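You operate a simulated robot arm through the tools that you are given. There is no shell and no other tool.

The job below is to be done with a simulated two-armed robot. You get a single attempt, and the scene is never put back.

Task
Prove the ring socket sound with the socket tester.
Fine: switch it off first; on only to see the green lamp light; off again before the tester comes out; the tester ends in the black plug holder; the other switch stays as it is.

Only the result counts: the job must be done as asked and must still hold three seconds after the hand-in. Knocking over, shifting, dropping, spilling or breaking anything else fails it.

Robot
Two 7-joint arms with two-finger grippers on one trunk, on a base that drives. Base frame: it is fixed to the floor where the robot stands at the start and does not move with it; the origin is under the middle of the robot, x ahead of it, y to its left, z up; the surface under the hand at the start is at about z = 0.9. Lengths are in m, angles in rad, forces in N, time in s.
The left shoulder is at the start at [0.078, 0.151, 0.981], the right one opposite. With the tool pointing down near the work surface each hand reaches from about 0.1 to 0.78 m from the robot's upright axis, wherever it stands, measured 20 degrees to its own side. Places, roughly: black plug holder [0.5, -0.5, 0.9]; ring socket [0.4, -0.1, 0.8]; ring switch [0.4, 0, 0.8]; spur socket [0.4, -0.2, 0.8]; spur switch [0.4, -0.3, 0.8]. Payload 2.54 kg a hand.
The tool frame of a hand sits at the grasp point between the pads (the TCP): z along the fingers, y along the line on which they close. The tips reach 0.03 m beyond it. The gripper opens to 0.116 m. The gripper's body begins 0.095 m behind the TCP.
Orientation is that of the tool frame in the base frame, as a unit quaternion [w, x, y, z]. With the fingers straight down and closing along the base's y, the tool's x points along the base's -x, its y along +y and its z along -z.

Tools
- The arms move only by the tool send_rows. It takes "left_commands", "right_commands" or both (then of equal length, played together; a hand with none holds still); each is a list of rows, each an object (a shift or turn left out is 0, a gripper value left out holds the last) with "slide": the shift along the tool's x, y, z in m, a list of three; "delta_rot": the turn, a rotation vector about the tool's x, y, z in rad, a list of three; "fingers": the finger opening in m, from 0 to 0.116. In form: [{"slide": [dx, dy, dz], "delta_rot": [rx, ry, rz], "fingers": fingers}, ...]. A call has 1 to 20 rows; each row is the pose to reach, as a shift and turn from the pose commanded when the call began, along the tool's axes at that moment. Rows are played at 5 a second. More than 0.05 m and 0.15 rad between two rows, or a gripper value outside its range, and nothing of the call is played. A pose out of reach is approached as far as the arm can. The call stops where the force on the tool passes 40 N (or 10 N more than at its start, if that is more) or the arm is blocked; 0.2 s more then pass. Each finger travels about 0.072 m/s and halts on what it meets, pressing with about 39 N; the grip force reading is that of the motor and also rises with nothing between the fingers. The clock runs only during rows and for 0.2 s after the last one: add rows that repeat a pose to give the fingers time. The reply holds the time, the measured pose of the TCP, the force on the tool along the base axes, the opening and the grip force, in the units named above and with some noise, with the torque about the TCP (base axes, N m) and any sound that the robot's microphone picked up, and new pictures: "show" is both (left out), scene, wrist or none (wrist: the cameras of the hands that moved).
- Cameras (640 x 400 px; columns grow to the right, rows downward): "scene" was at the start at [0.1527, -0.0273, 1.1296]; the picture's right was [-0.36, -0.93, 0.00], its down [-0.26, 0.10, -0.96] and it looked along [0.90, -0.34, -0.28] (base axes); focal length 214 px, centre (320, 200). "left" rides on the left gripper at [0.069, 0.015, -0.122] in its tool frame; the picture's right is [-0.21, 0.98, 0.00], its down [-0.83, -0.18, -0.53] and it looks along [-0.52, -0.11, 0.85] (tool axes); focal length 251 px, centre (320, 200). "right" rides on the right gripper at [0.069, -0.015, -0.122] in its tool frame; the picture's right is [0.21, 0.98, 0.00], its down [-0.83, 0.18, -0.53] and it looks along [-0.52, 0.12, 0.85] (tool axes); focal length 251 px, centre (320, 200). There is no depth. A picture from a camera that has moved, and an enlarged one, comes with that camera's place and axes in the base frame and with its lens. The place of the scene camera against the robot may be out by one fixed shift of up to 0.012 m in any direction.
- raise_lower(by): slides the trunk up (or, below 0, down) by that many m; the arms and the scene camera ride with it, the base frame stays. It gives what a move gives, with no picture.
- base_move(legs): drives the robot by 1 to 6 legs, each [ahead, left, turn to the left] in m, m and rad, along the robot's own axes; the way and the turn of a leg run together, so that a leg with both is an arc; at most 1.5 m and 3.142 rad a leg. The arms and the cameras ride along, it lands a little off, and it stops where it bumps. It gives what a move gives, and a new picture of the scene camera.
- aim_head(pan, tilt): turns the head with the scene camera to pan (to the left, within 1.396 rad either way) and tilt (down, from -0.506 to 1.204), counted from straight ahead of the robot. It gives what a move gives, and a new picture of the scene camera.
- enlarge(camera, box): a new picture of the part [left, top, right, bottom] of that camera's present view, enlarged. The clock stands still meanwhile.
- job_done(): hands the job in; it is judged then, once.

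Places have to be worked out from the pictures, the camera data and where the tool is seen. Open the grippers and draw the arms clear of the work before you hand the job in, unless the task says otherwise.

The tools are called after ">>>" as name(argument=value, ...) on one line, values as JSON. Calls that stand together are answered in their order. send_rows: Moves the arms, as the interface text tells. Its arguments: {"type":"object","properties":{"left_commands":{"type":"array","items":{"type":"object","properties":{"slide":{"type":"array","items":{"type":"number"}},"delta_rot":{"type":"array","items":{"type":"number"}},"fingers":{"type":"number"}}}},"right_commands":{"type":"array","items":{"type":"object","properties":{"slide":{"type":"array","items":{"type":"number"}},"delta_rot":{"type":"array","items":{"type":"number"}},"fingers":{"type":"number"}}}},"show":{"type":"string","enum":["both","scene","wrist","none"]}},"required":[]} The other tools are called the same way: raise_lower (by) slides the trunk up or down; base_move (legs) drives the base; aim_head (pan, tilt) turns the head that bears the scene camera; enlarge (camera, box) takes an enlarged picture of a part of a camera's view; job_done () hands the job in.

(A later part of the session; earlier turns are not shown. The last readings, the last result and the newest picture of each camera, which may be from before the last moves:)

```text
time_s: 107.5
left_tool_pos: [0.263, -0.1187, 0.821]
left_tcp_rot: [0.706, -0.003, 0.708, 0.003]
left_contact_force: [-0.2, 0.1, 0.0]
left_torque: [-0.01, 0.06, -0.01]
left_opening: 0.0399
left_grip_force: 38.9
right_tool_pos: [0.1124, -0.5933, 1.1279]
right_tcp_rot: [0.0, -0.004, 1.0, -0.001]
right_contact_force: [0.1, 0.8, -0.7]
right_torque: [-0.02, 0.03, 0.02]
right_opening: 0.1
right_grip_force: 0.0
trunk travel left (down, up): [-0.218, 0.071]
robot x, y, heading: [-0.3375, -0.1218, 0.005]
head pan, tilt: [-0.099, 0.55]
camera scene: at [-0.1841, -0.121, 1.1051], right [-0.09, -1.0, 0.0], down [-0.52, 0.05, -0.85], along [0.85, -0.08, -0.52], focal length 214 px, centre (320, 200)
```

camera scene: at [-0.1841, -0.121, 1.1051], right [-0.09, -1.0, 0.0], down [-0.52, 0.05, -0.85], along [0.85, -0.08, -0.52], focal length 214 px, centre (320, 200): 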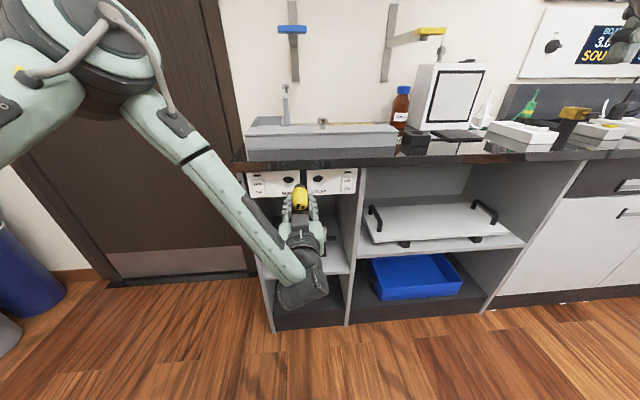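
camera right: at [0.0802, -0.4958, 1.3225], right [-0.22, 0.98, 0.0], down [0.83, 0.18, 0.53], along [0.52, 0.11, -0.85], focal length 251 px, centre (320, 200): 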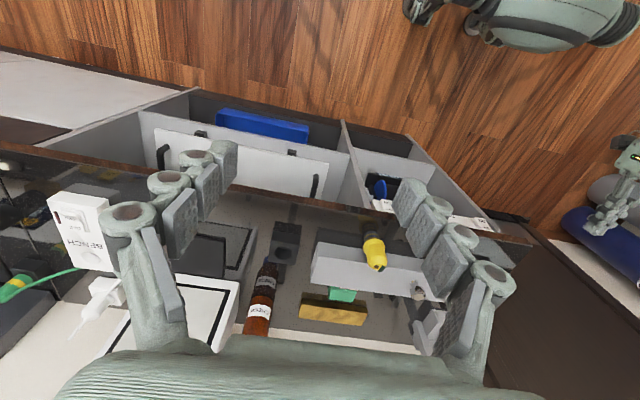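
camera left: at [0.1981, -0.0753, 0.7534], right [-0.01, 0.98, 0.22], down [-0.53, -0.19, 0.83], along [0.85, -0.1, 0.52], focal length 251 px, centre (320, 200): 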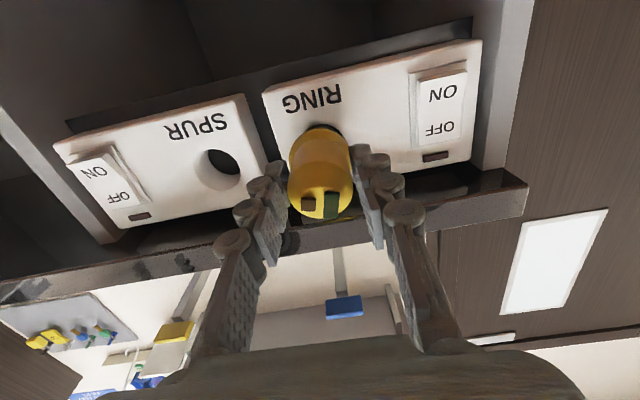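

Shift to y≈-0.085, z≈0.8195 and come to ~14 mm off the plate for a fresh alignment check.

>>> send_rows(left_commands=[{"slide": [0.001, 0.017, 0.0]}, {"slide": [0.0015, 0.0335, 0.0]}, {"slide": [0.0015, 0.0335, 0.015]}, {"slide": [0.0015, 0.0335, 0.026]}, {"slide": [0.0015, 0.0335, 0.026]}, {"slide": [0.0015, 0.0335, 0.026]}], show="wrist")

>>> enlarge(camera="left", box=[220, 50, 420, 175])

>>> enlarge(camera="scene", box=[240, 150, 360, 230])

```text
time_s: 108.9
left_tool_pos: [0.2869, -0.09, 0.8228]
left_tcp_rot: [0.705, -0.004, 0.709, 0.004]
left_contact_force: [0.6, -0.4, -1.0]
left_torque: [-0.01, 0.03, 0.02]
left_opening: 0.0397
left_grip_force: 39.0
left hand out of reach, approached as far as the arm can: row 3, 4, 5, 6
right_tool_pos: [0.113, -0.5931, 1.1292]
right_tcp_rot: [0.0, -0.003, 1.0, 0.0]
right_contact_force: [0.4, -0.4, -0.1]
right_torque: [-0.01, 0.01, 0.0]
right_opening: 0.1
right_grip_force: 0.0
trunk travel left (down, up): [-0.218, 0.071]
robot x, y, heading: [-0.3415, -0.1198, 0.013]
head pan, tilt: [-0.099, 0.55]
camera left: at [0.1643, -0.0761, 0.7562], right [-0.01, 0.98, 0.22], down [-0.53, -0.19, 0.83], along [0.85, -0.1, 0.52], focal length 251 px, centre (320, 200)
```

left: 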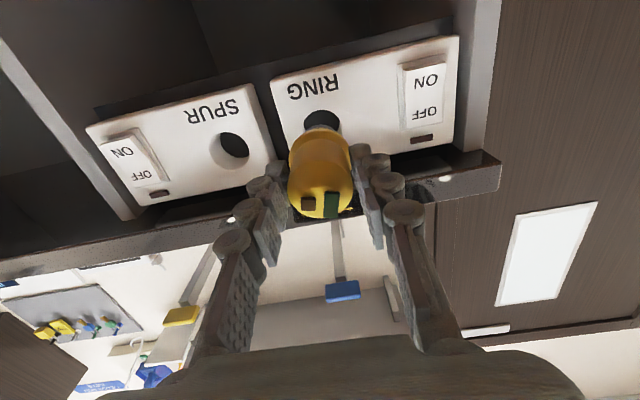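

```text
3.20 times, centred on (320, 112) of left
camera zoom: at [0.1643, -0.0761, 0.7562], right [-0.01, 0.98, 0.22], down [-0.53, -0.19, 0.83], along [0.85, -0.1, 0.52], focal length 805 px, centre (320, 480)
```

zoom: 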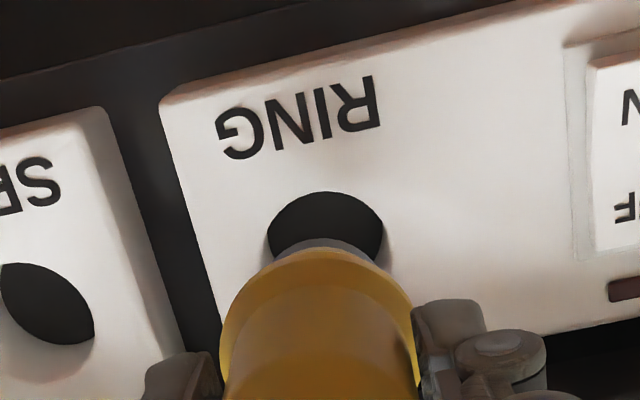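

```text
5.00 times, centred on (300, 190) of scene
camera zoom: at [-0.1847, -0.1209, 1.1052], right [-0.09, -1.0, 0.0], down [-0.52, 0.05, -0.85], along [0.85, -0.08, -0.52], focal length 1072 px, centre (420, 250)
```

zoom: 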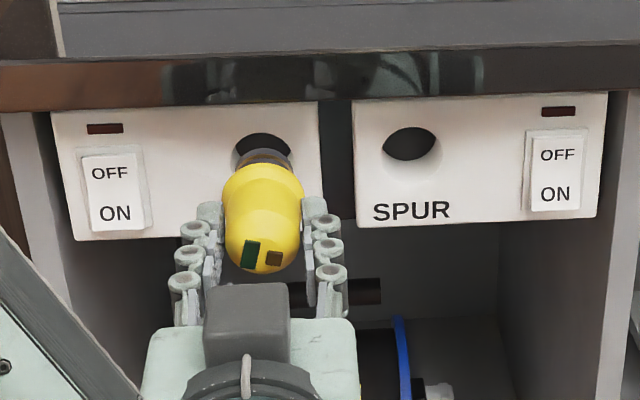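

Still on a joint boundary. The tester is round, so roll about the tool axis is free: I'll try rolling the hand by +0.2 rad to relieve the joint, while commanding the correct y/z.

>>> send_rows(left_commands=[{"slide": [0, 0, -0.02]}, {"slide": [0.003, 0.0045, -0.02], "delta_rot": [0, 0, 0.1]}, {"slide": [0.003, 0.0045, -0.02], "delta_rot": [0, 0, 0.2]}, {"slide": [0.003, 0.0045, -0.02], "delta_rot": [0, 0, 0.2]}], show="scene")

```text
time_s: 109.9
left_tool_pos: [0.2656, -0.0855, 0.8212]
left_tcp_rot: [0.702, 0.068, 0.705, 0.075]
left_contact_force: [-0.1, -0.2, -0.7]
left_torque: [0.04, 0.07, -0.02]
left_opening: 0.0397
left_grip_force: 39.2
right_tool_pos: [0.1117, -0.5927, 1.1307]
right_tcp_rot: [0.0, -0.004, 1.0, 0.0]
right_contact_force: [0.0, -1.2, 0.3]
right_torque: [-0.02, 0.04, 0.04]
right_opening: 0.1002
right_grip_force: 0.1
trunk travel left (down, up): [-0.218, 0.071]
robot x, y, heading: [-0.3402, -0.1224, 0.004]
head pan, tilt: [-0.099, 0.55]
camera scene: at [-0.1847, -0.1209, 1.1052], right [-0.09, -1.0, 0.0], down [-0.52, 0.05, -0.85], along [0.85, -0.08, -0.52], focal length 214 px, centre (320, 200)
```

scene: 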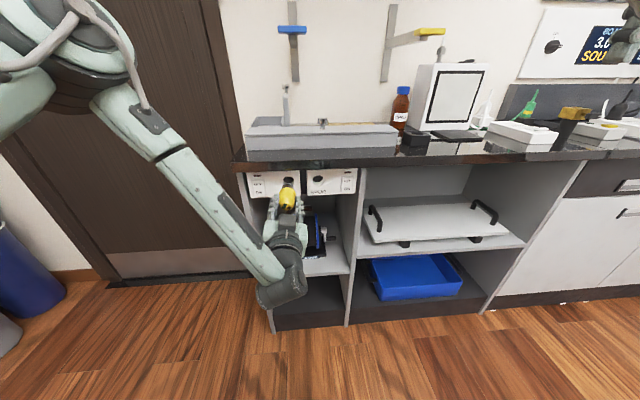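

That cured it: exact tracking at (0.2656,-0.0855,0.821). Advance 2 cm and check alignment.

>>> send_rows(left_commands=[{"slide": [0, 0, 0.01]}, {"slide": [0, 0, 0.02]}, {"slide": [0, 0, 0.025]}, {"slide": [0, 0, 0.025]}], show="wrist")

>>> enlarge(camera="left", box=[220, 40, 420, 165])

>>> enlarge(camera="scene", box=[240, 150, 360, 230])

```text
time_s: 110.9
left_tool_pos: [0.2898, -0.0918, 0.8243]
left_tcp_rot: [0.702, 0.067, 0.705, 0.075]
left_contact_force: [-0.5, 0.2, -1.7]
left_torque: [0.06, 0.06, -0.01]
left_opening: 0.04
left_grip_force: 39.6
left hand out of reach, approached as far as the arm can: row 1, 2, 3, 4
right_tool_pos: [0.1127, -0.5927, 1.1288]
right_tcp_rot: [0.0, -0.003, 1.0, 0.0]
right_contact_force: [-0.2, 0.5, -0.3]
right_torque: [0.01, 0.01, -0.02]
right_opening: 0.0998
right_grip_force: 0.1
trunk travel left (down, up): [-0.218, 0.071]
robot x, y, heading: [-0.3399, -0.125, 0.008]
head pan, tilt: [-0.099, 0.55]
camera left: at [0.1677, -0.0646, 0.7602], right [-0.01, 0.91, 0.41], down [-0.53, -0.35, 0.78], along [0.85, -0.21, 0.48], focal length 251 px, centre (320, 200)
```

left: 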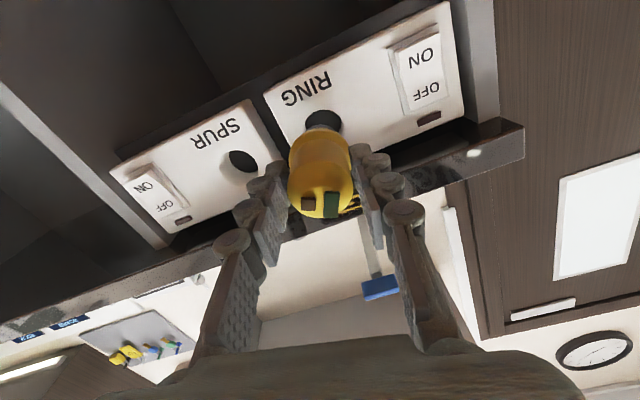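

```text
3.20 times, centred on (320, 102) of left
camera zoom: at [0.1677, -0.0646, 0.7602], right [-0.01, 0.91, 0.41], down [-0.53, -0.35, 0.78], along [0.85, -0.21, 0.48], focal length 805 px, centre (320, 512)
```

zoom: 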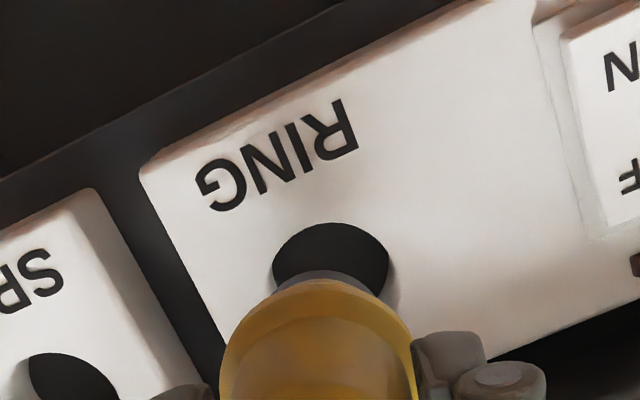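

```text
5.00 times, centred on (300, 190) of scene
camera zoom: at [-0.1847, -0.1209, 1.1052], right [-0.09, -1.0, 0.0], down [-0.52, 0.05, -0.85], along [0.85, -0.08, -0.52], focal length 1072 px, centre (420, 250)
```

zoom: 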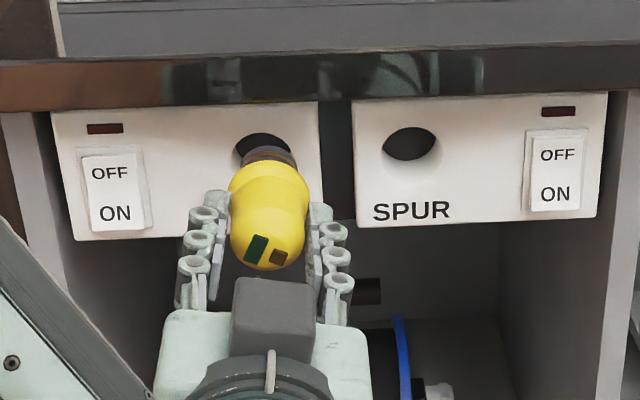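

The boundary is toward the outboard side: the further out in x, the less +y I get. So the robot should stand further left (hand more inboard). Retract, unroll, and move the base left 0.10.

>>> send_rows(left_commands=[{"slide": [0, 0, -0.02]}, {"slide": [0, 0, -0.045], "delta_rot": [0, 0, -0.1]}, {"slide": [0, 0, -0.07], "delta_rot": [0, 0, -0.2]}, {"slide": [0, 0, -0.08], "delta_rot": [0, 0, -0.2]}, {"slide": [0, 0, -0.08], "delta_rot": [0, 0, -0.2]}], show="none")

>>> base_move(legs=[[0, 0.1, 0]])

```text
time_s: 112.1
left_tool_pos: [0.2093, -0.0913, 0.8226]
left_tcp_rot: [0.707, -0.003, 0.707, 0.003]
left_contact_force: [-0.3, -0.1, -0.9]
left_torque: [0.0, 0.04, -0.04]
left_opening: 0.0397
left_grip_force: 39.0
right_tool_pos: [0.1111, -0.593, 1.1303]
right_tcp_rot: [0.0, -0.003, 1.0, 0.001]
right_contact_force: [-0.4, -0.1, -0.6]
right_torque: [0.04, -0.01, 0.0]
right_opening: 0.1
right_grip_force: 0.1
trunk travel left (down, up): [-0.218, 0.071]
robot x, y, heading: [-0.339, -0.1222, 0.008]
head pan, tilt: [-0.099, 0.55]
```

```text
time_s: 113.7
left_tool_pos: [0.2091, 0.0071, 0.8225]
left_tcp_rot: [0.706, -0.001, 0.708, 0.003]
left_contact_force: [-0.8, 0.8, -1.7]
left_torque: [-0.01, 0.05, -0.03]
left_opening: 0.0401
left_grip_force: 38.8
right_tool_pos: [0.1125, -0.4946, 1.1297]
right_tcp_rot: [0.0, -0.004, 1.0, 0.0]
right_contact_force: [0.1, 0.8, -0.3]
right_torque: [-0.01, 0.02, 0.01]
right_opening: 0.1001
right_grip_force: 0.0
trunk travel left (down, up): [-0.218, 0.071]
robot x, y, heading: [-0.3402, -0.0216, 0.004]
head pan, tilt: [-0.099, 0.55]
camera scene: at [-0.1856, -0.0233, 1.1052], right [-0.09, -1.0, 0.0], down [-0.52, 0.05, -0.85], along [0.85, -0.08, -0.52], focal length 214 px, centre (320, 200)
```

scene: 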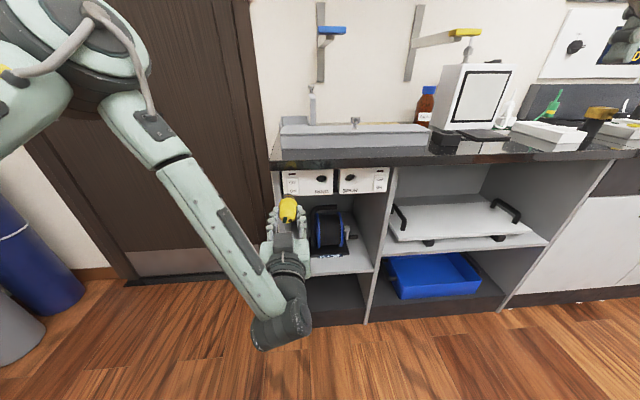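

Now slide right to y≈-0.085 and come forward to x≈0.287.

>>> send_rows(left_commands=[{"slide": [0.001, -0.03, 0.0]}, {"slide": [0.002, -0.06, 0.0]}, {"slide": [0.003, -0.092, 0.0]}, {"slide": [0.003, -0.092, 0.03]}, {"slide": [0.003, -0.092, 0.06]}, {"slide": [0.003, -0.092, 0.078]}, {"slide": [0.003, -0.092, 0.078]}], show="wrist")

>>> enlarge(camera="left", box=[220, 50, 420, 175])

>>> enlarge(camera="scene", box=[270, 150, 390, 230])

```text
time_s: 115.3
left_tool_pos: [0.2881, -0.0828, 0.8215]
left_tcp_rot: [0.707, -0.003, 0.708, 0.004]
left_contact_force: [0.1, -0.4, -1.4]
left_torque: [0.01, 0.04, 0.0]
left_opening: 0.0399
left_grip_force: 39.2
right_tool_pos: [0.1107, -0.4945, 1.1304]
right_tcp_rot: [-0.001, -0.004, 1.0, -0.001]
right_contact_force: [0.5, 0.4, 0.0]
right_torque: [-0.03, -0.04, -0.01]
right_opening: 0.1
right_grip_force: 0.0
trunk travel left (down, up): [-0.218, 0.071]
robot x, y, heading: [-0.3438, -0.0232, 0.009]
head pan, tilt: [-0.099, 0.55]
camera left: at [0.1663, -0.0694, 0.7532], right [-0.01, 0.98, 0.22], down [-0.53, -0.19, 0.83], along [0.85, -0.11, 0.52], focal length 251 px, centre (320, 200)
```

left: 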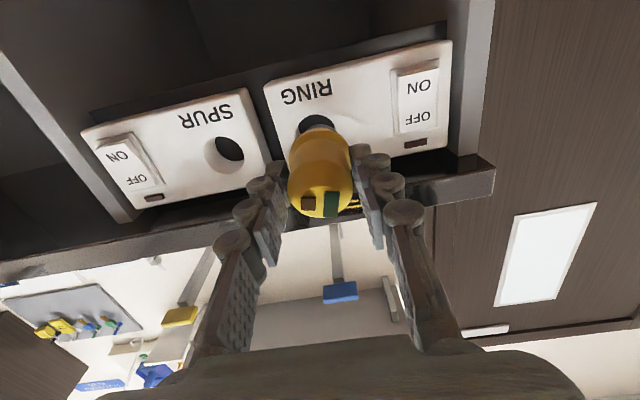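

```text
3.20 times, centred on (320, 112) of left
camera zoom: at [0.1663, -0.0694, 0.7532], right [-0.01, 0.98, 0.22], down [-0.53, -0.19, 0.83], along [0.85, -0.11, 0.52], focal length 805 px, centre (320, 480)
```

zoom: 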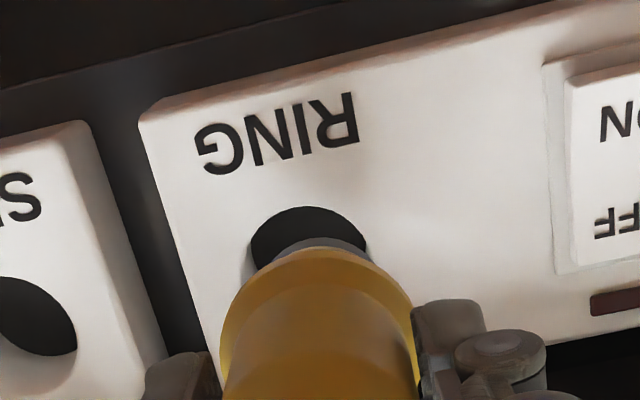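

```text
5.00 times, centred on (330, 190) of scene
camera zoom: at [-0.1856, -0.0235, 1.1052], right [-0.09, -1.0, 0.0], down [-0.52, 0.05, -0.85], along [0.85, -0.08, -0.52], focal length 1072 px, centre (270, 250)
```

zoom: 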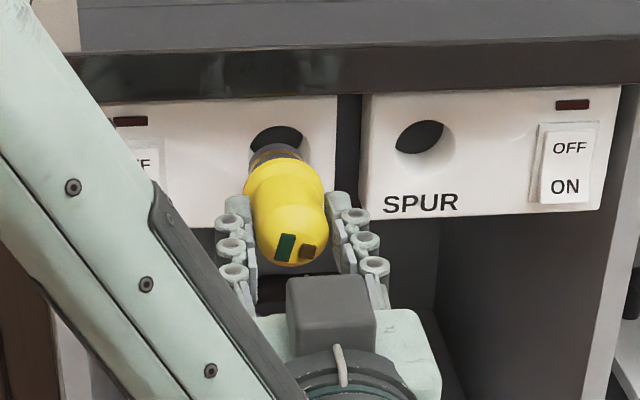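

Tracking is clean now. Measured barrel centre (-0.0824,0.8213) vs hole (-0.0855,0.819): correct −3 mm y, −2.3 mm z, and advance to ~6 mm off the plate.

>>> send_rows(left_commands=[{"slide": [0.0023, -0.003, 0.0]}, {"slide": [0.0023, -0.0032, 0.006]}, {"slide": [0.0023, -0.0033, 0.011]}, {"slide": [0.0023, -0.0033, 0.011]}], show="wrist")

>>> enlarge(camera="left", box=[250, 80, 390, 167])

>>> enlarge(camera="scene", box=[290, 160, 370, 215])

```text
time_s: 116.3
left_tool_pos: [0.2984, -0.0866, 0.8183]
left_tcp_rot: [0.707, -0.002, 0.707, 0.003]
left_contact_force: [-0.5, -0.1, -0.6]
left_torque: [-0.02, 0.06, 0.03]
left_opening: 0.0397
left_grip_force: 38.9
right_tool_pos: [0.1117, -0.4957, 1.1303]
right_tcp_rot: [0.0, -0.005, 1.0, 0.0]
right_contact_force: [0.9, 0.3, 0.7]
right_torque: [0.01, 0.01, 0.0]
right_opening: 0.0997
right_grip_force: 0.2
trunk travel left (down, up): [-0.218, 0.071]
robot x, y, heading: [-0.3444, -0.0209, 0.01]
head pan, tilt: [-0.099, 0.55]
camera left: at [0.1763, -0.073, 0.7498], right [-0.01, 0.98, 0.22], down [-0.53, -0.19, 0.83], along [0.85, -0.11, 0.52], focal length 251 px, centre (320, 200)
```

left: 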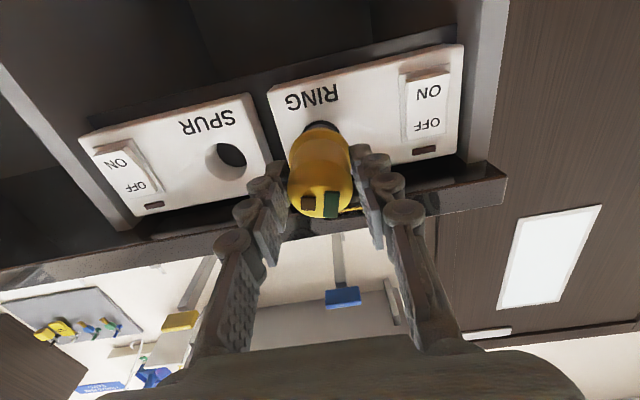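

```text
4.57 times, centred on (320, 124) of left
camera zoom: at [0.1763, -0.073, 0.7498], right [-0.01, 0.98, 0.22], down [-0.53, -0.19, 0.83], along [0.85, -0.11, 0.52], focal length 1149 px, centre (320, 550)
```

zoom: 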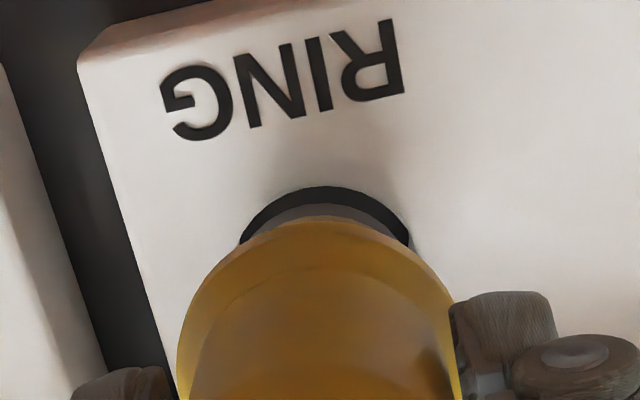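

```text
7.27 times, centred on (330, 188) of scene
camera zoom: at [-0.1856, -0.0235, 1.1052], right [-0.09, -1.0, 0.0], down [-0.52, 0.05, -0.85], along [0.85, -0.08, -0.52], focal length 1560 px, centre (247, 291)
```

zoom: 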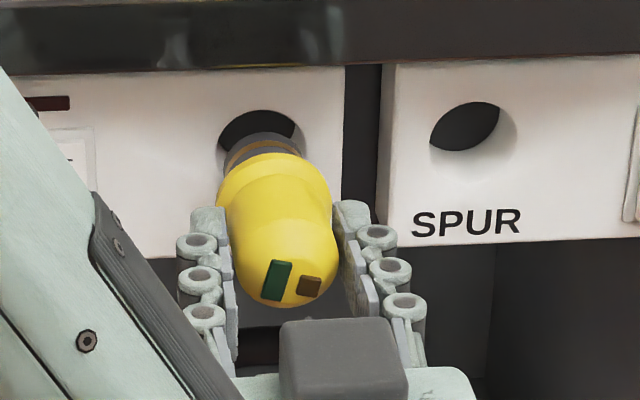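

Aligned within ~1 mm. Push in slowly toward full depth (flange contact expected at TCP x≈0.332).

>>> send_rows(left_commands=[{"slide": [0, 0, 0.004]}, {"slide": [0, 0, 0.008]}, {"slide": [0, 0, 0.012]}, {"slide": [0, 0, 0.016]}, {"slide": [0, 0, 0.02]}], show="wrist")

>>> enlarge(camera="scene", box=[290, 160, 370, 215])

```text
time_s: 117.5
left_tool_pos: [0.3194, -0.0858, 0.8178]
left_tcp_rot: [0.707, -0.002, 0.707, 0.002]
left_contact_force: [2.2, -3.3, 0.1]
left_torque: [0.03, -0.04, -0.29]
left_opening: 0.0401
left_grip_force: 39.6
right_tool_pos: [0.1114, -0.4957, 1.13]
right_tcp_rot: [0.0, -0.004, 1.0, 0.0]
right_contact_force: [-0.8, 1.2, -0.1]
right_torque: [-0.03, -0.02, 0.01]
right_opening: 0.0999
right_grip_force: 0.1
trunk travel left (down, up): [-0.218, 0.071]
robot x, y, heading: [-0.3419, -0.023, 0.01]
head pan, tilt: [-0.099, 0.55]
camera left: at [0.1977, -0.0721, 0.7498], right [-0.01, 0.98, 0.21], down [-0.53, -0.19, 0.83], along [0.85, -0.11, 0.52], focal length 251 px, centre (320, 200)
```

left: 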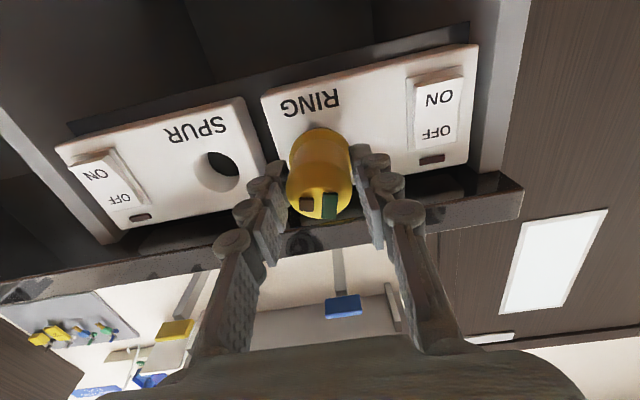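

```text
7.27 times, centred on (330, 188) of scene
camera zoom: at [-0.1856, -0.0237, 1.1053], right [-0.09, -1.0, 0.0], down [-0.52, 0.05, -0.85], along [0.85, -0.08, -0.52], focal length 1560 px, centre (247, 291)
```

zoom: 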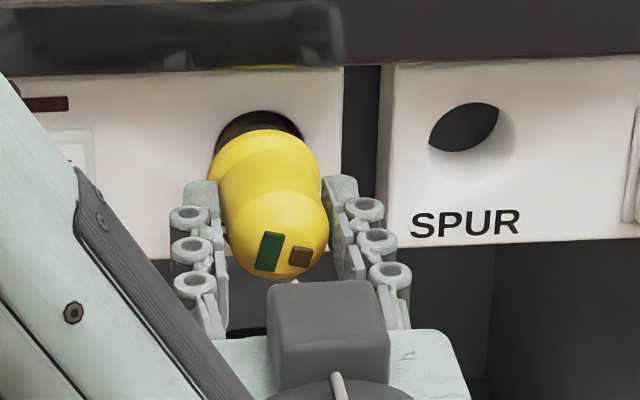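

About 12 mm inside with only 3 N of side force. Continue with a 0.5 mm y relief.

>>> send_rows(left_commands=[{"slide": [0, -0.0006, 0.002]}, {"slide": [0, -0.0006, 0.005]}, {"slide": [0, -0.0006, 0.008]}, {"slide": [0, -0.0006, 0.011]}, {"slide": [0, -0.0006, 0.013]}], show="wrist")

>>> enlarge(camera="scene", box=[290, 160, 370, 215])

>>> enlarge(camera="left", box=[250, 80, 390, 167])

```text
time_s: 118.7
left_tool_pos: [0.3314, -0.0866, 0.8185]
left_tcp_rot: [0.708, -0.002, 0.707, 0.003]
left_contact_force: [-2.4, -0.1, 5.0]
left_torque: [-0.01, -0.31, -0.03]
left_opening: 0.0399
left_grip_force: 39.3
right_tool_pos: [0.1099, -0.4942, 1.1297]
right_tcp_rot: [0.001, -0.004, 1.0, -0.001]
right_contact_force: [-1.4, 0.4, -0.4]
right_torque: [0.0, -0.02, 0.0]
right_opening: 0.1001
right_grip_force: 0.0
trunk travel left (down, up): [-0.218, 0.071]
robot x, y, heading: [-0.3428, -0.0231, 0.008]
head pan, tilt: [-0.099, 0.55]
camera left: at [0.2098, -0.0723, 0.7496], right [-0.01, 0.98, 0.22], down [-0.53, -0.19, 0.83], along [0.85, -0.11, 0.52], focal length 251 px, centre (320, 200)
```

left: 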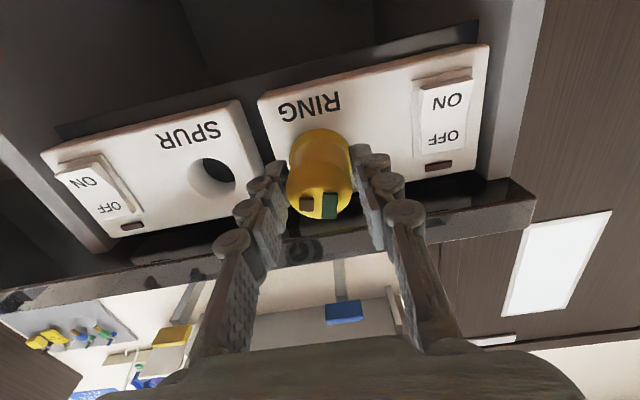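

```text
7.27 times, centred on (330, 188) of scene
camera zoom: at [-0.1864, -0.0234, 1.1054], right [-0.09, -1.0, 0.0], down [-0.52, 0.05, -0.85], along [0.85, -0.08, -0.52], focal length 1560 px, centre (247, 291)
```

zoom: 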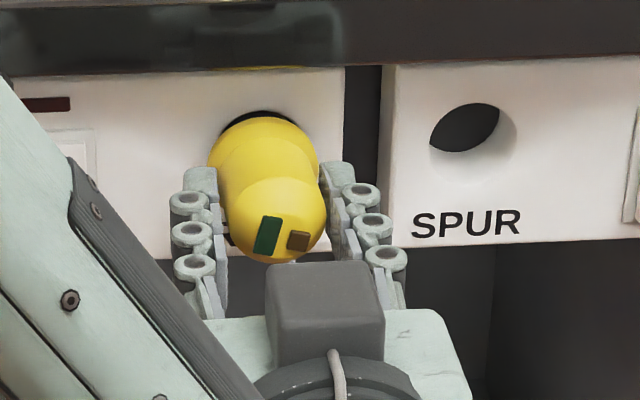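

```text
4.57 times, centred on (320, 124) of left
camera zoom: at [0.2098, -0.0723, 0.7496], right [-0.01, 0.98, 0.22], down [-0.53, -0.19, 0.83], along [0.85, -0.11, 0.52], focal length 1149 px, centre (320, 550)
```

zoom: 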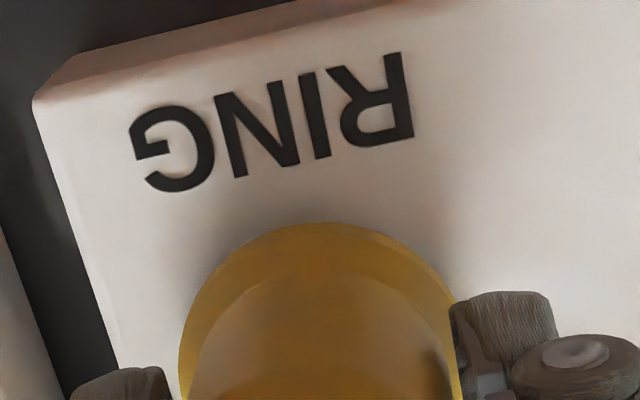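

Nearly seated, light forces. Keep pushing in 2 mm steps (with 0.6 mm up relief) until the flange seats (x-force rises).

>>> send_rows(left_commands=[{"slide": [-0.0007, 0, 0.002]}, {"slide": [-0.0007, 0, 0.004]}, {"slide": [-0.0007, 0, 0.006]}], show="wrist")

>>> enlarge(camera="scene", box=[290, 160, 370, 215])

```text
time_s: 119.5
left_tool_pos: [0.338, -0.0867, 0.8179]
left_tcp_rot: [0.707, -0.002, 0.708, 0.003]
left_contact_force: [-0.4, -0.5, 3.0]
left_torque: [-0.02, -0.21, -0.01]
left_opening: 0.0398
left_grip_force: 38.7
right_tool_pos: [0.1109, -0.4946, 1.1296]
right_tcp_rot: [0.0, -0.005, 1.0, -0.001]
right_contact_force: [0.5, 0.1, 0.7]
right_torque: [-0.04, 0.01, 0.0]
right_opening: 0.1001
right_grip_force: 0.1
trunk travel left (down, up): [-0.218, 0.071]
robot x, y, heading: [-0.3388, -0.024, 0.008]
head pan, tilt: [-0.099, 0.55]
camera left: at [0.2156, -0.0725, 0.7499], right [-0.01, 0.98, 0.22], down [-0.53, -0.19, 0.83], along [0.85, -0.11, 0.52], focal length 251 px, centre (320, 200)
```

left: 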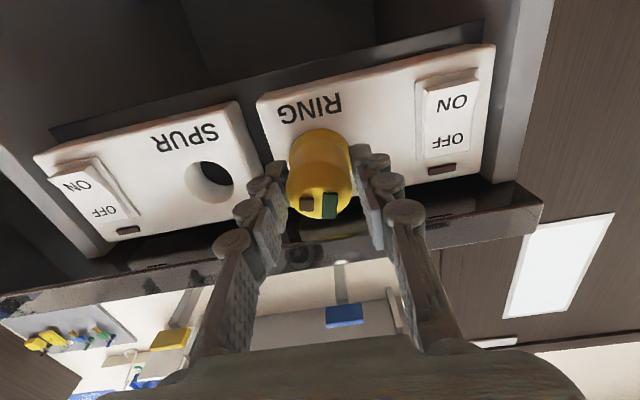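

```text
7.27 times, centred on (330, 188) of scene
camera zoom: at [-0.186, -0.0234, 1.1053], right [-0.09, -1.0, 0.0], down [-0.52, 0.05, -0.85], along [0.85, -0.08, -0.52], focal length 1560 px, centre (247, 291)
```

zoom: 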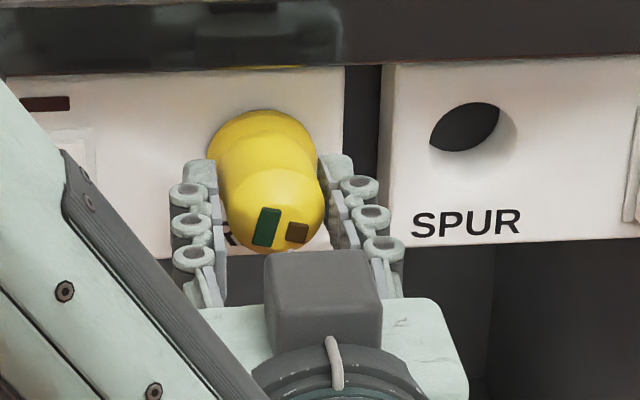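

Still going in freely. Continue.

>>> send_rows(left_commands=[{"slide": [-0.0003, 0, 0.002]}, {"slide": [-0.0003, 0, 0.004]}, {"slide": [-0.0003, 0, 0.006]}, {"slide": [-0.0003, 0, 0.008]}], show="wrist")

>>> enlarge(camera="scene", box=[290, 160, 370, 215])

>>> enlarge(camera="left", box=[250, 80, 390, 167])

```text
time_s: 120.5
left_tool_pos: [0.3445, -0.0852, 0.8177]
left_tcp_rot: [0.706, -0.003, 0.708, 0.004]
left_contact_force: [-35.8, 11.4, -1.3]
left_torque: [-0.04, 0.05, 0.45]
left_opening: 0.041
left_grip_force: 38.4
right_tool_pos: [0.1088, -0.4943, 1.1322]
right_tcp_rot: [0.002, -0.005, 1.0, -0.001]
right_contact_force: [0.2, 0.0, -0.5]
right_torque: [-0.01, 0.0, -0.01]
right_opening: 0.0999
right_grip_force: 0.1
trunk travel left (down, up): [-0.218, 0.071]
robot x, y, heading: [-0.3417, -0.0199, 0.011]
head pan, tilt: [-0.099, 0.55]
camera left: at [0.2207, -0.0716, 0.7503], right [-0.01, 0.98, 0.22], down [-0.53, -0.19, 0.83], along [0.85, -0.11, 0.52], focal length 251 px, centre (320, 200)
```

left: 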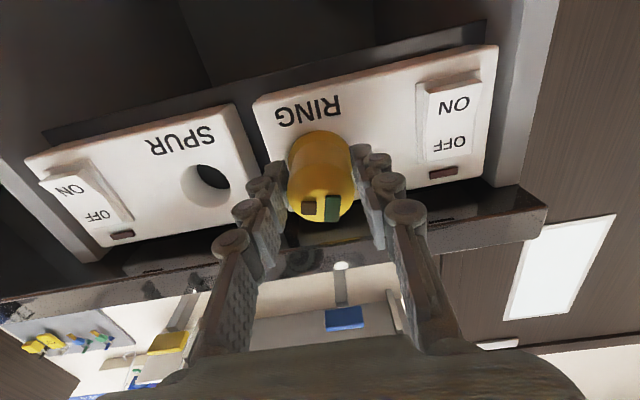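

```text
7.27 times, centred on (330, 188) of scene
camera zoom: at [-0.1882, -0.0225, 1.1056], right [-0.09, -1.0, 0.0], down [-0.52, 0.05, -0.85], along [0.85, -0.08, -0.52], focal length 1560 px, centre (247, 291)
```

zoom: 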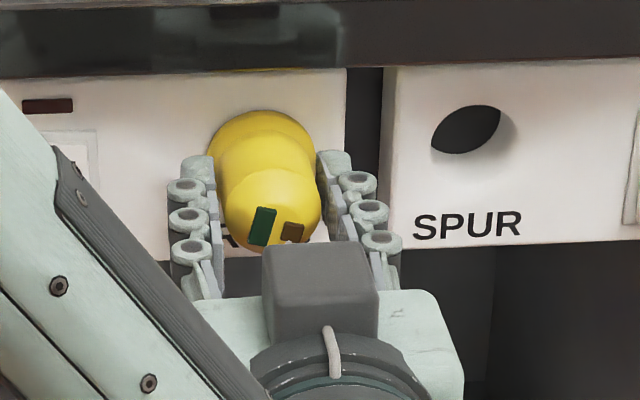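

```text
4.57 times, centred on (320, 124) of left
camera zoom: at [0.2207, -0.0716, 0.7503], right [-0.01, 0.98, 0.22], down [-0.53, -0.19, 0.83], along [0.85, -0.11, 0.52], focal length 1149 px, centre (320, 550)
```

zoom: 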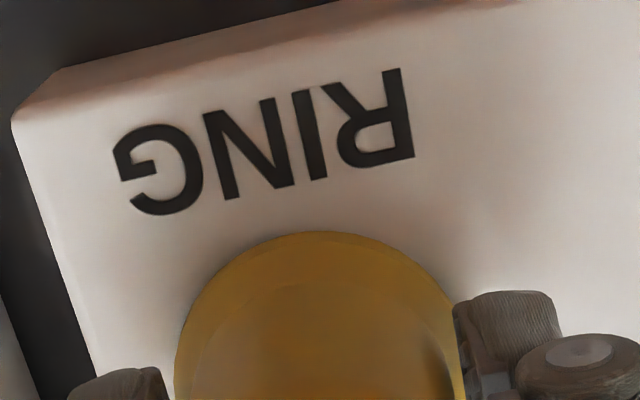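

Seated (36 N axial). Relax the push, open the fingers, and withdraw straight back.

>>> send_rows(left_commands=[{"slide": [0, 0, -0.002]}, {"slide": [0, 0, -0.0025], "fingers": 0.045}, {"slide": [0, 0, -0.0025], "fingers": 0.06}, {"slide": [0, 0, -0.0025], "fingers": 0.075}, {"slide": [0, 0, -0.0025], "fingers": 0.075}, {"slide": [0, 0, -0.03]}, {"slide": [0, 0, -0.07]}, {"slide": [0, 0, -0.1]}, {"slide": [0, 0, -0.1]}])

>>> enlarge(camera="scene", box=[270, 150, 400, 230])

>>> enlarge(camera="left", box=[200, 40, 440, 190])

```text
time_s: 122.5
left_tool_pos: [0.2452, -0.0866, 0.8192]
left_tcp_rot: [0.706, -0.003, 0.708, 0.004]
left_contact_force: [0.5, 0.2, 0.2]
left_torque: [0.02, -0.03, 0.04]
left_opening: 0.0749
left_grip_force: 0.0
right_tool_pos: [0.1115, -0.4942, 1.1299]
right_tcp_rot: [0.001, -0.005, 1.0, 0.0]
right_contact_force: [0.0, 0.6, 0.5]
right_torque: [0.04, -0.05, -0.03]
right_opening: 0.1
right_grip_force: 0.0
trunk travel left (down, up): [-0.218, 0.071]
robot x, y, heading: [-0.34, -0.0233, 0.011]
head pan, tilt: [-0.099, 0.55]
camera scene: at [-0.1856, -0.0234, 1.1052], right [-0.09, -1.0, 0.0], down [-0.52, 0.05, -0.85], along [0.85, -0.08, -0.52], focal length 214 px, centre (320, 200)
camera left: at [0.1228, -0.0739, 0.7511], right [-0.01, 0.98, 0.22], down [-0.53, -0.19, 0.83], along [0.85, -0.11, 0.52], focal length 251 px, centre (320, 200)
```

scene: 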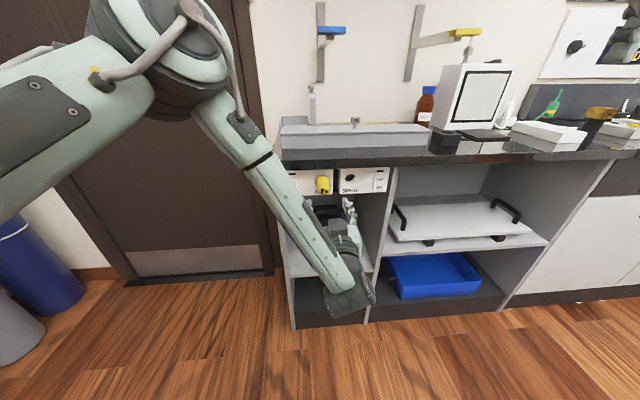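
left: 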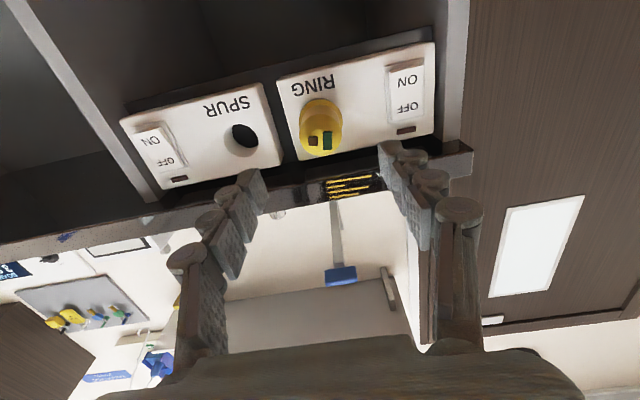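

```text
4.92 times, centred on (335, 190) of scene
camera zoom: at [-0.1856, -0.0234, 1.1052], right [-0.09, -1.0, 0.0], down [-0.52, 0.05, -0.85], along [0.85, -0.08, -0.52], focal length 1056 px, centre (246, 249)
```

zoom: 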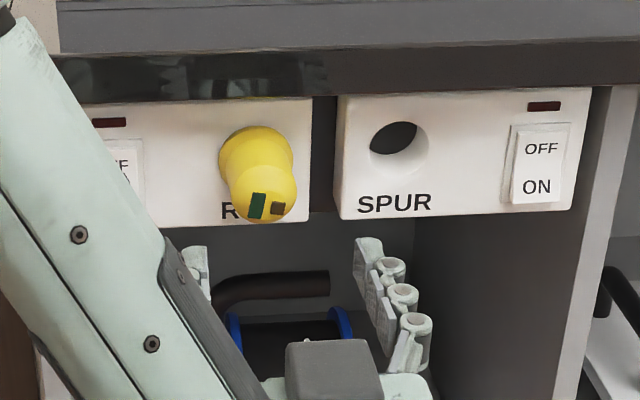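

```text
2.67 times, centred on (320, 115) of left
camera zoom: at [0.1228, -0.0739, 0.7511], right [-0.01, 0.98, 0.22], down [-0.53, -0.19, 0.83], along [0.85, -0.11, 0.52], focal length 670 px, centre (320, 427)
```

zoom: 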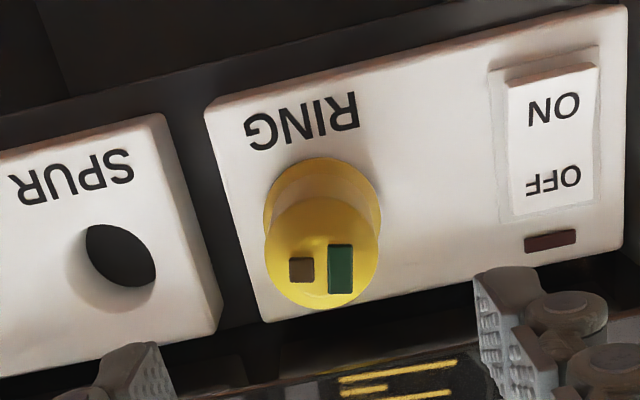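

The tester sits flush in the ring socket. Now I prepare to press ON: move the base left 6 cm (to keep the arm inside its good zone), close the fingers, and align with the lower (ON) half of the ring rocker.

>>> base_move(legs=[[0, 0.06, 0]])

>>> send_rows(left_commands=[{"slide": [0, 0, -0.02], "fingers": 0.03}, {"slide": [0.012, 0.01, -0.02], "fingers": 0.0}, {"slide": [0.023, 0.028, -0.02], "fingers": 0.0}, {"slide": [0.023, 0.028, -0.02], "fingers": 0.0}, {"slide": [0.023, 0.028, 0.02], "fingers": 0.0}, {"slide": [0.023, 0.028, 0.05], "fingers": 0.0}, {"slide": [0.023, 0.028, 0.05], "fingers": 0.0}])

>>> enlarge(camera="left", box=[200, 40, 440, 190])

```text
time_s: 123.7
left_tool_pos: [0.2433, -0.0281, 0.8188]
left_tcp_rot: [0.706, -0.003, 0.708, 0.004]
left_contact_force: [0.0, 1.8, 0.0]
left_torque: [0.02, -0.01, -0.01]
left_opening: 0.075
left_grip_force: 0.1
right_tool_pos: [0.1114, -0.4351, 1.1311]
right_tcp_rot: [-0.001, -0.004, 1.0, 0.0]
right_contact_force: [0.1, 0.7, -0.1]
right_torque: [-0.04, -0.01, 0.01]
right_opening: 0.1001
right_grip_force: 0.1
trunk travel left (down, up): [-0.218, 0.071]
robot x, y, heading: [-0.3391, 0.0347, 0.011]
head pan, tilt: [-0.099, 0.55]
camera scene: at [-0.1863, 0.0361, 1.1053], right [-0.09, -1.0, 0.0], down [-0.52, 0.05, -0.85], along [0.85, -0.08, -0.52], focal length 214 px, centre (320, 200)
```

scene: 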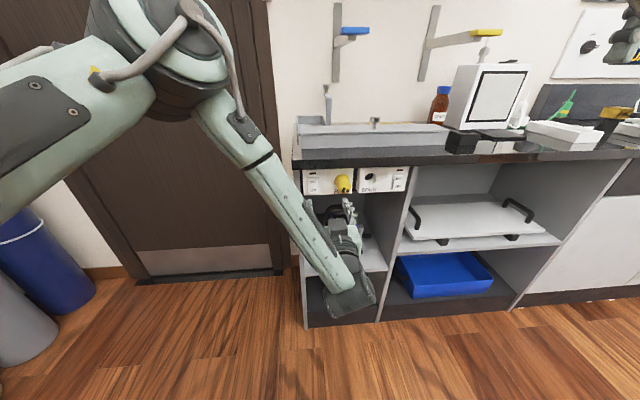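

```text
time_s: 125.3
left_tool_pos: [0.2949, -0.001, 0.7964]
left_tcp_rot: [0.707, -0.002, 0.708, 0.003]
left_contact_force: [1.4, -0.3, -0.5]
left_torque: [0.03, 0.0, 0.01]
left_opening: 0.0
left_grip_force: 29.2
right_tool_pos: [0.111, -0.4353, 1.1293]
right_tcp_rot: [0.0, -0.004, 1.0, 0.0]
right_contact_force: [-0.1, -0.1, 0.2]
right_torque: [-0.02, -0.01, -0.02]
right_opening: 0.1
right_grip_force: 0.1
trunk travel left (down, up): [-0.218, 0.071]
robot x, y, heading: [-0.3422, 0.0374, 0.014]
head pan, tilt: [-0.099, 0.55]
camera scene: at [-0.1863, 0.0359, 1.1053], right [-0.09, -1.0, 0.0], down [-0.52, 0.05, -0.85], along [0.85, -0.08, -0.52], focal length 214 px, centre (320, 200)
camera left: at [0.173, 0.0133, 0.7273], right [-0.01, 0.98, 0.22], down [-0.53, -0.19, 0.83], along [0.85, -0.11, 0.52], focal length 251 px, centre (320, 200)
```

scene: 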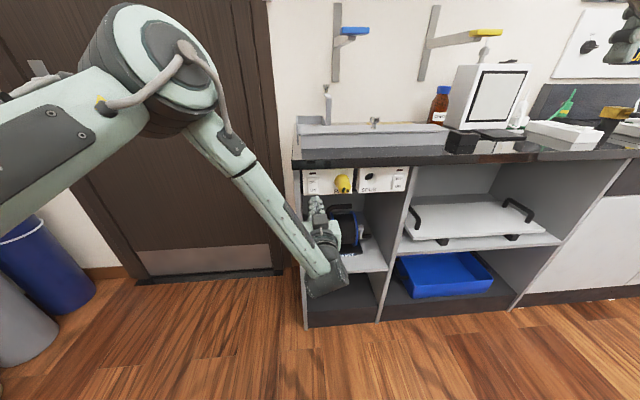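
left: 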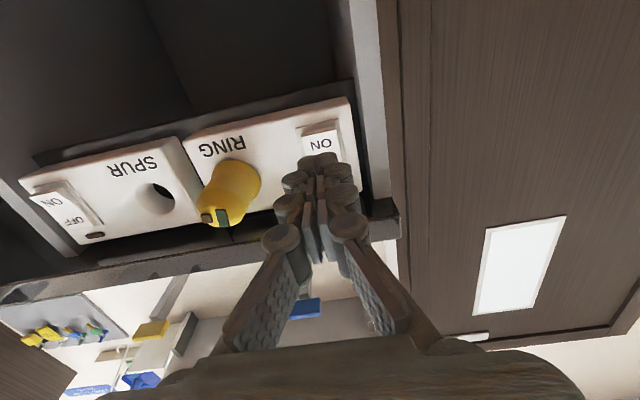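

```text
2.67 times, centred on (320, 115) of left
camera zoom: at [0.173, 0.0133, 0.7273], right [-0.01, 0.98, 0.22], down [-0.53, -0.19, 0.83], along [0.85, -0.11, 0.52], focal length 670 px, centre (320, 427)
```

zoom: 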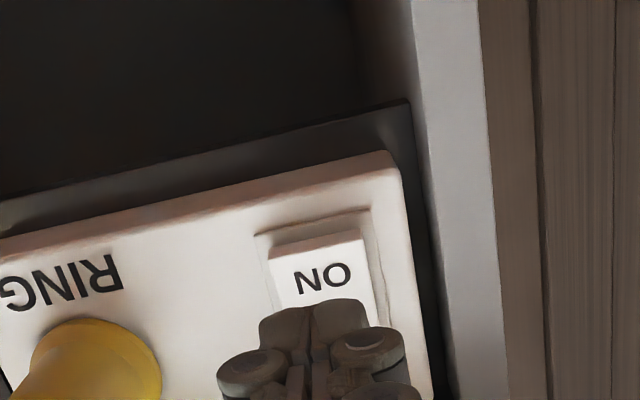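

The fingertip is lined up on the ON half. Advance and press gently.

>>> send_rows(left_commands=[{"slide": [0, 0.001, 0.015]}, {"slide": [0, 0.001, 0.03]}, {"slide": [0, 0.001, 0.038]}, {"slide": [0, 0.001, 0.042]}, {"slide": [0, 0.001, 0.045]}, {"slide": [0, 0.001, 0.048]}, {"slide": [0, 0.001, 0.051]}, {"slide": [0, 0.001, 0.053]}])

>>> enlarge(camera="scene", box=[290, 150, 420, 230])

>>> enlarge(camera="left", box=[160, 60, 400, 250])

```text
time_s: 127.1
left_tool_pos: [0.347, 0.001, 0.7966]
left_tcp_rot: [0.707, -0.004, 0.707, 0.004]
left_contact_force: [-0.6, 0.1, -0.5]
left_torque: [0.01, 0.07, -0.02]
left_opening: 0.0
left_grip_force: 28.7
right_tool_pos: [0.1114, -0.4358, 1.1311]
right_tcp_rot: [0.0, -0.004, 1.0, 0.0]
right_contact_force: [0.4, -0.3, 0.4]
right_torque: [-0.02, -0.01, 0.03]
right_opening: 0.0999
right_grip_force: 0.1
trunk travel left (down, up): [-0.218, 0.071]
robot x, y, heading: [-0.3417, 0.0361, 0.01]
head pan, tilt: [-0.099, 0.55]
camera scene: at [-0.1863, 0.0359, 1.1053], right [-0.09, -1.0, 0.0], down [-0.52, 0.05, -0.85], along [0.85, -0.08, -0.52], focal length 214 px, centre (320, 200)
camera left: at [0.2257, 0.015, 0.7286], right [-0.01, 0.98, 0.22], down [-0.53, -0.19, 0.83], along [0.85, -0.11, 0.52], focal length 251 px, centre (320, 200)
```

scene: 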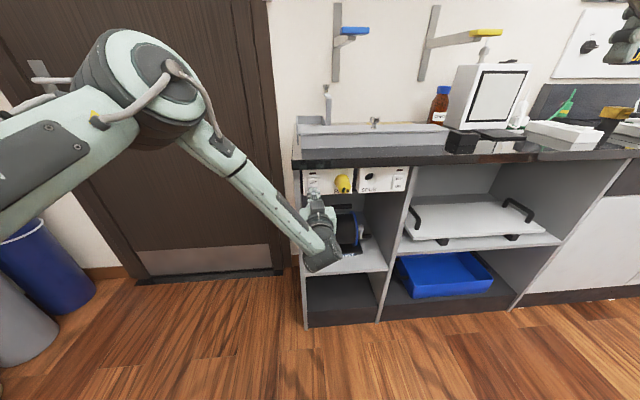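
left: 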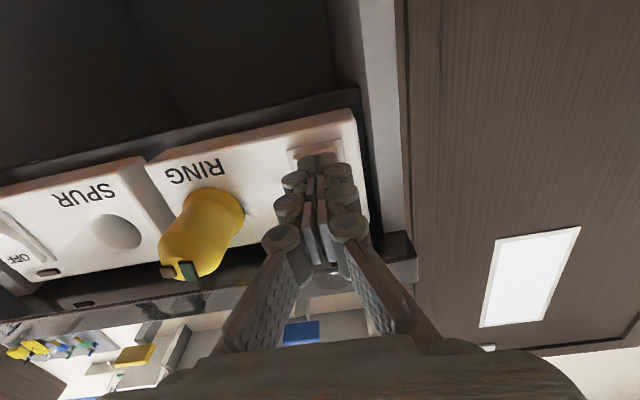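

```text
4.92 times, centred on (355, 190) of scene
camera zoom: at [-0.1863, 0.0359, 1.1053], right [-0.09, -1.0, 0.0], down [-0.52, 0.05, -0.85], along [0.85, -0.08, -0.52], focal length 1056 px, centre (148, 249)
```

zoom: 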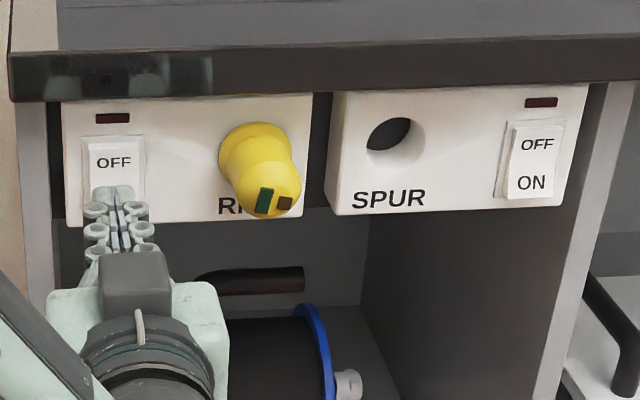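

```text
2.11 times, centred on (280, 155) of left
camera zoom: at [0.2257, 0.015, 0.7286], right [-0.01, 0.98, 0.22], down [-0.53, -0.19, 0.83], along [0.85, -0.11, 0.52], focal length 529 px, centre (404, 295)
```

zoom: 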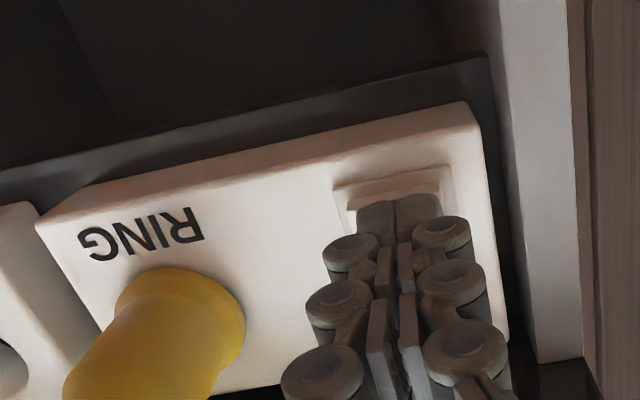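

Not yet in contact (tip x≈0.377). Continue in 2 mm steps.

>>> send_rows(left_commands=[{"slide": [0, 0, 0.002]}, {"slide": [0, 0, 0.004]}, {"slide": [0, 0, 0.006]}], show="none")

>>> enlarge(camera="scene", box=[290, 150, 420, 230])

```text
time_s: 127.9
left_tool_pos: [0.3483, 0.0002, 0.7957]
left_tcp_rot: [0.706, -0.002, 0.708, 0.003]
left_contact_force: [-39.6, 5.7, 0.2]
left_torque: [-0.13, -0.39, 0.15]
left_opening: 0.0062
left_grip_force: 28.8
right_tool_pos: [0.1082, -0.4341, 1.1313]
right_tcp_rot: [0.002, -0.005, 1.0, 0.0]
right_contact_force: [-0.5, 0.5, -0.7]
right_torque: [0.0, 0.0, 0.01]
right_opening: 0.1003
right_grip_force: 0.0
trunk travel left (down, up): [-0.218, 0.071]
robot x, y, heading: [-0.3395, 0.0386, 0.01]
head pan, tilt: [-0.099, 0.55]
```

```text
4.92 times, centred on (355, 190) of scene
camera zoom: at [-0.1895, 0.0363, 1.1058], right [-0.09, -1.0, 0.0], down [-0.52, 0.05, -0.85], along [0.85, -0.08, -0.52], focal length 1056 px, centre (148, 249)
```

zoom: 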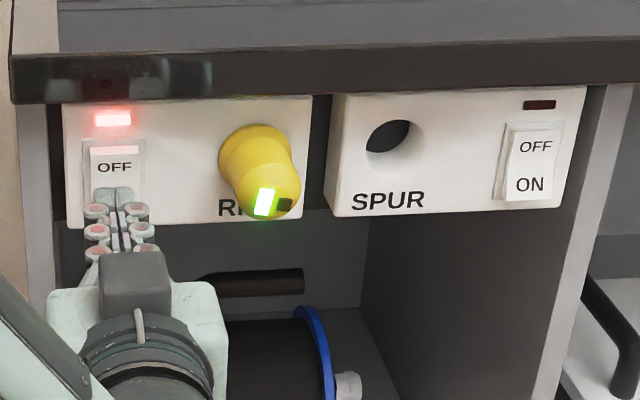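

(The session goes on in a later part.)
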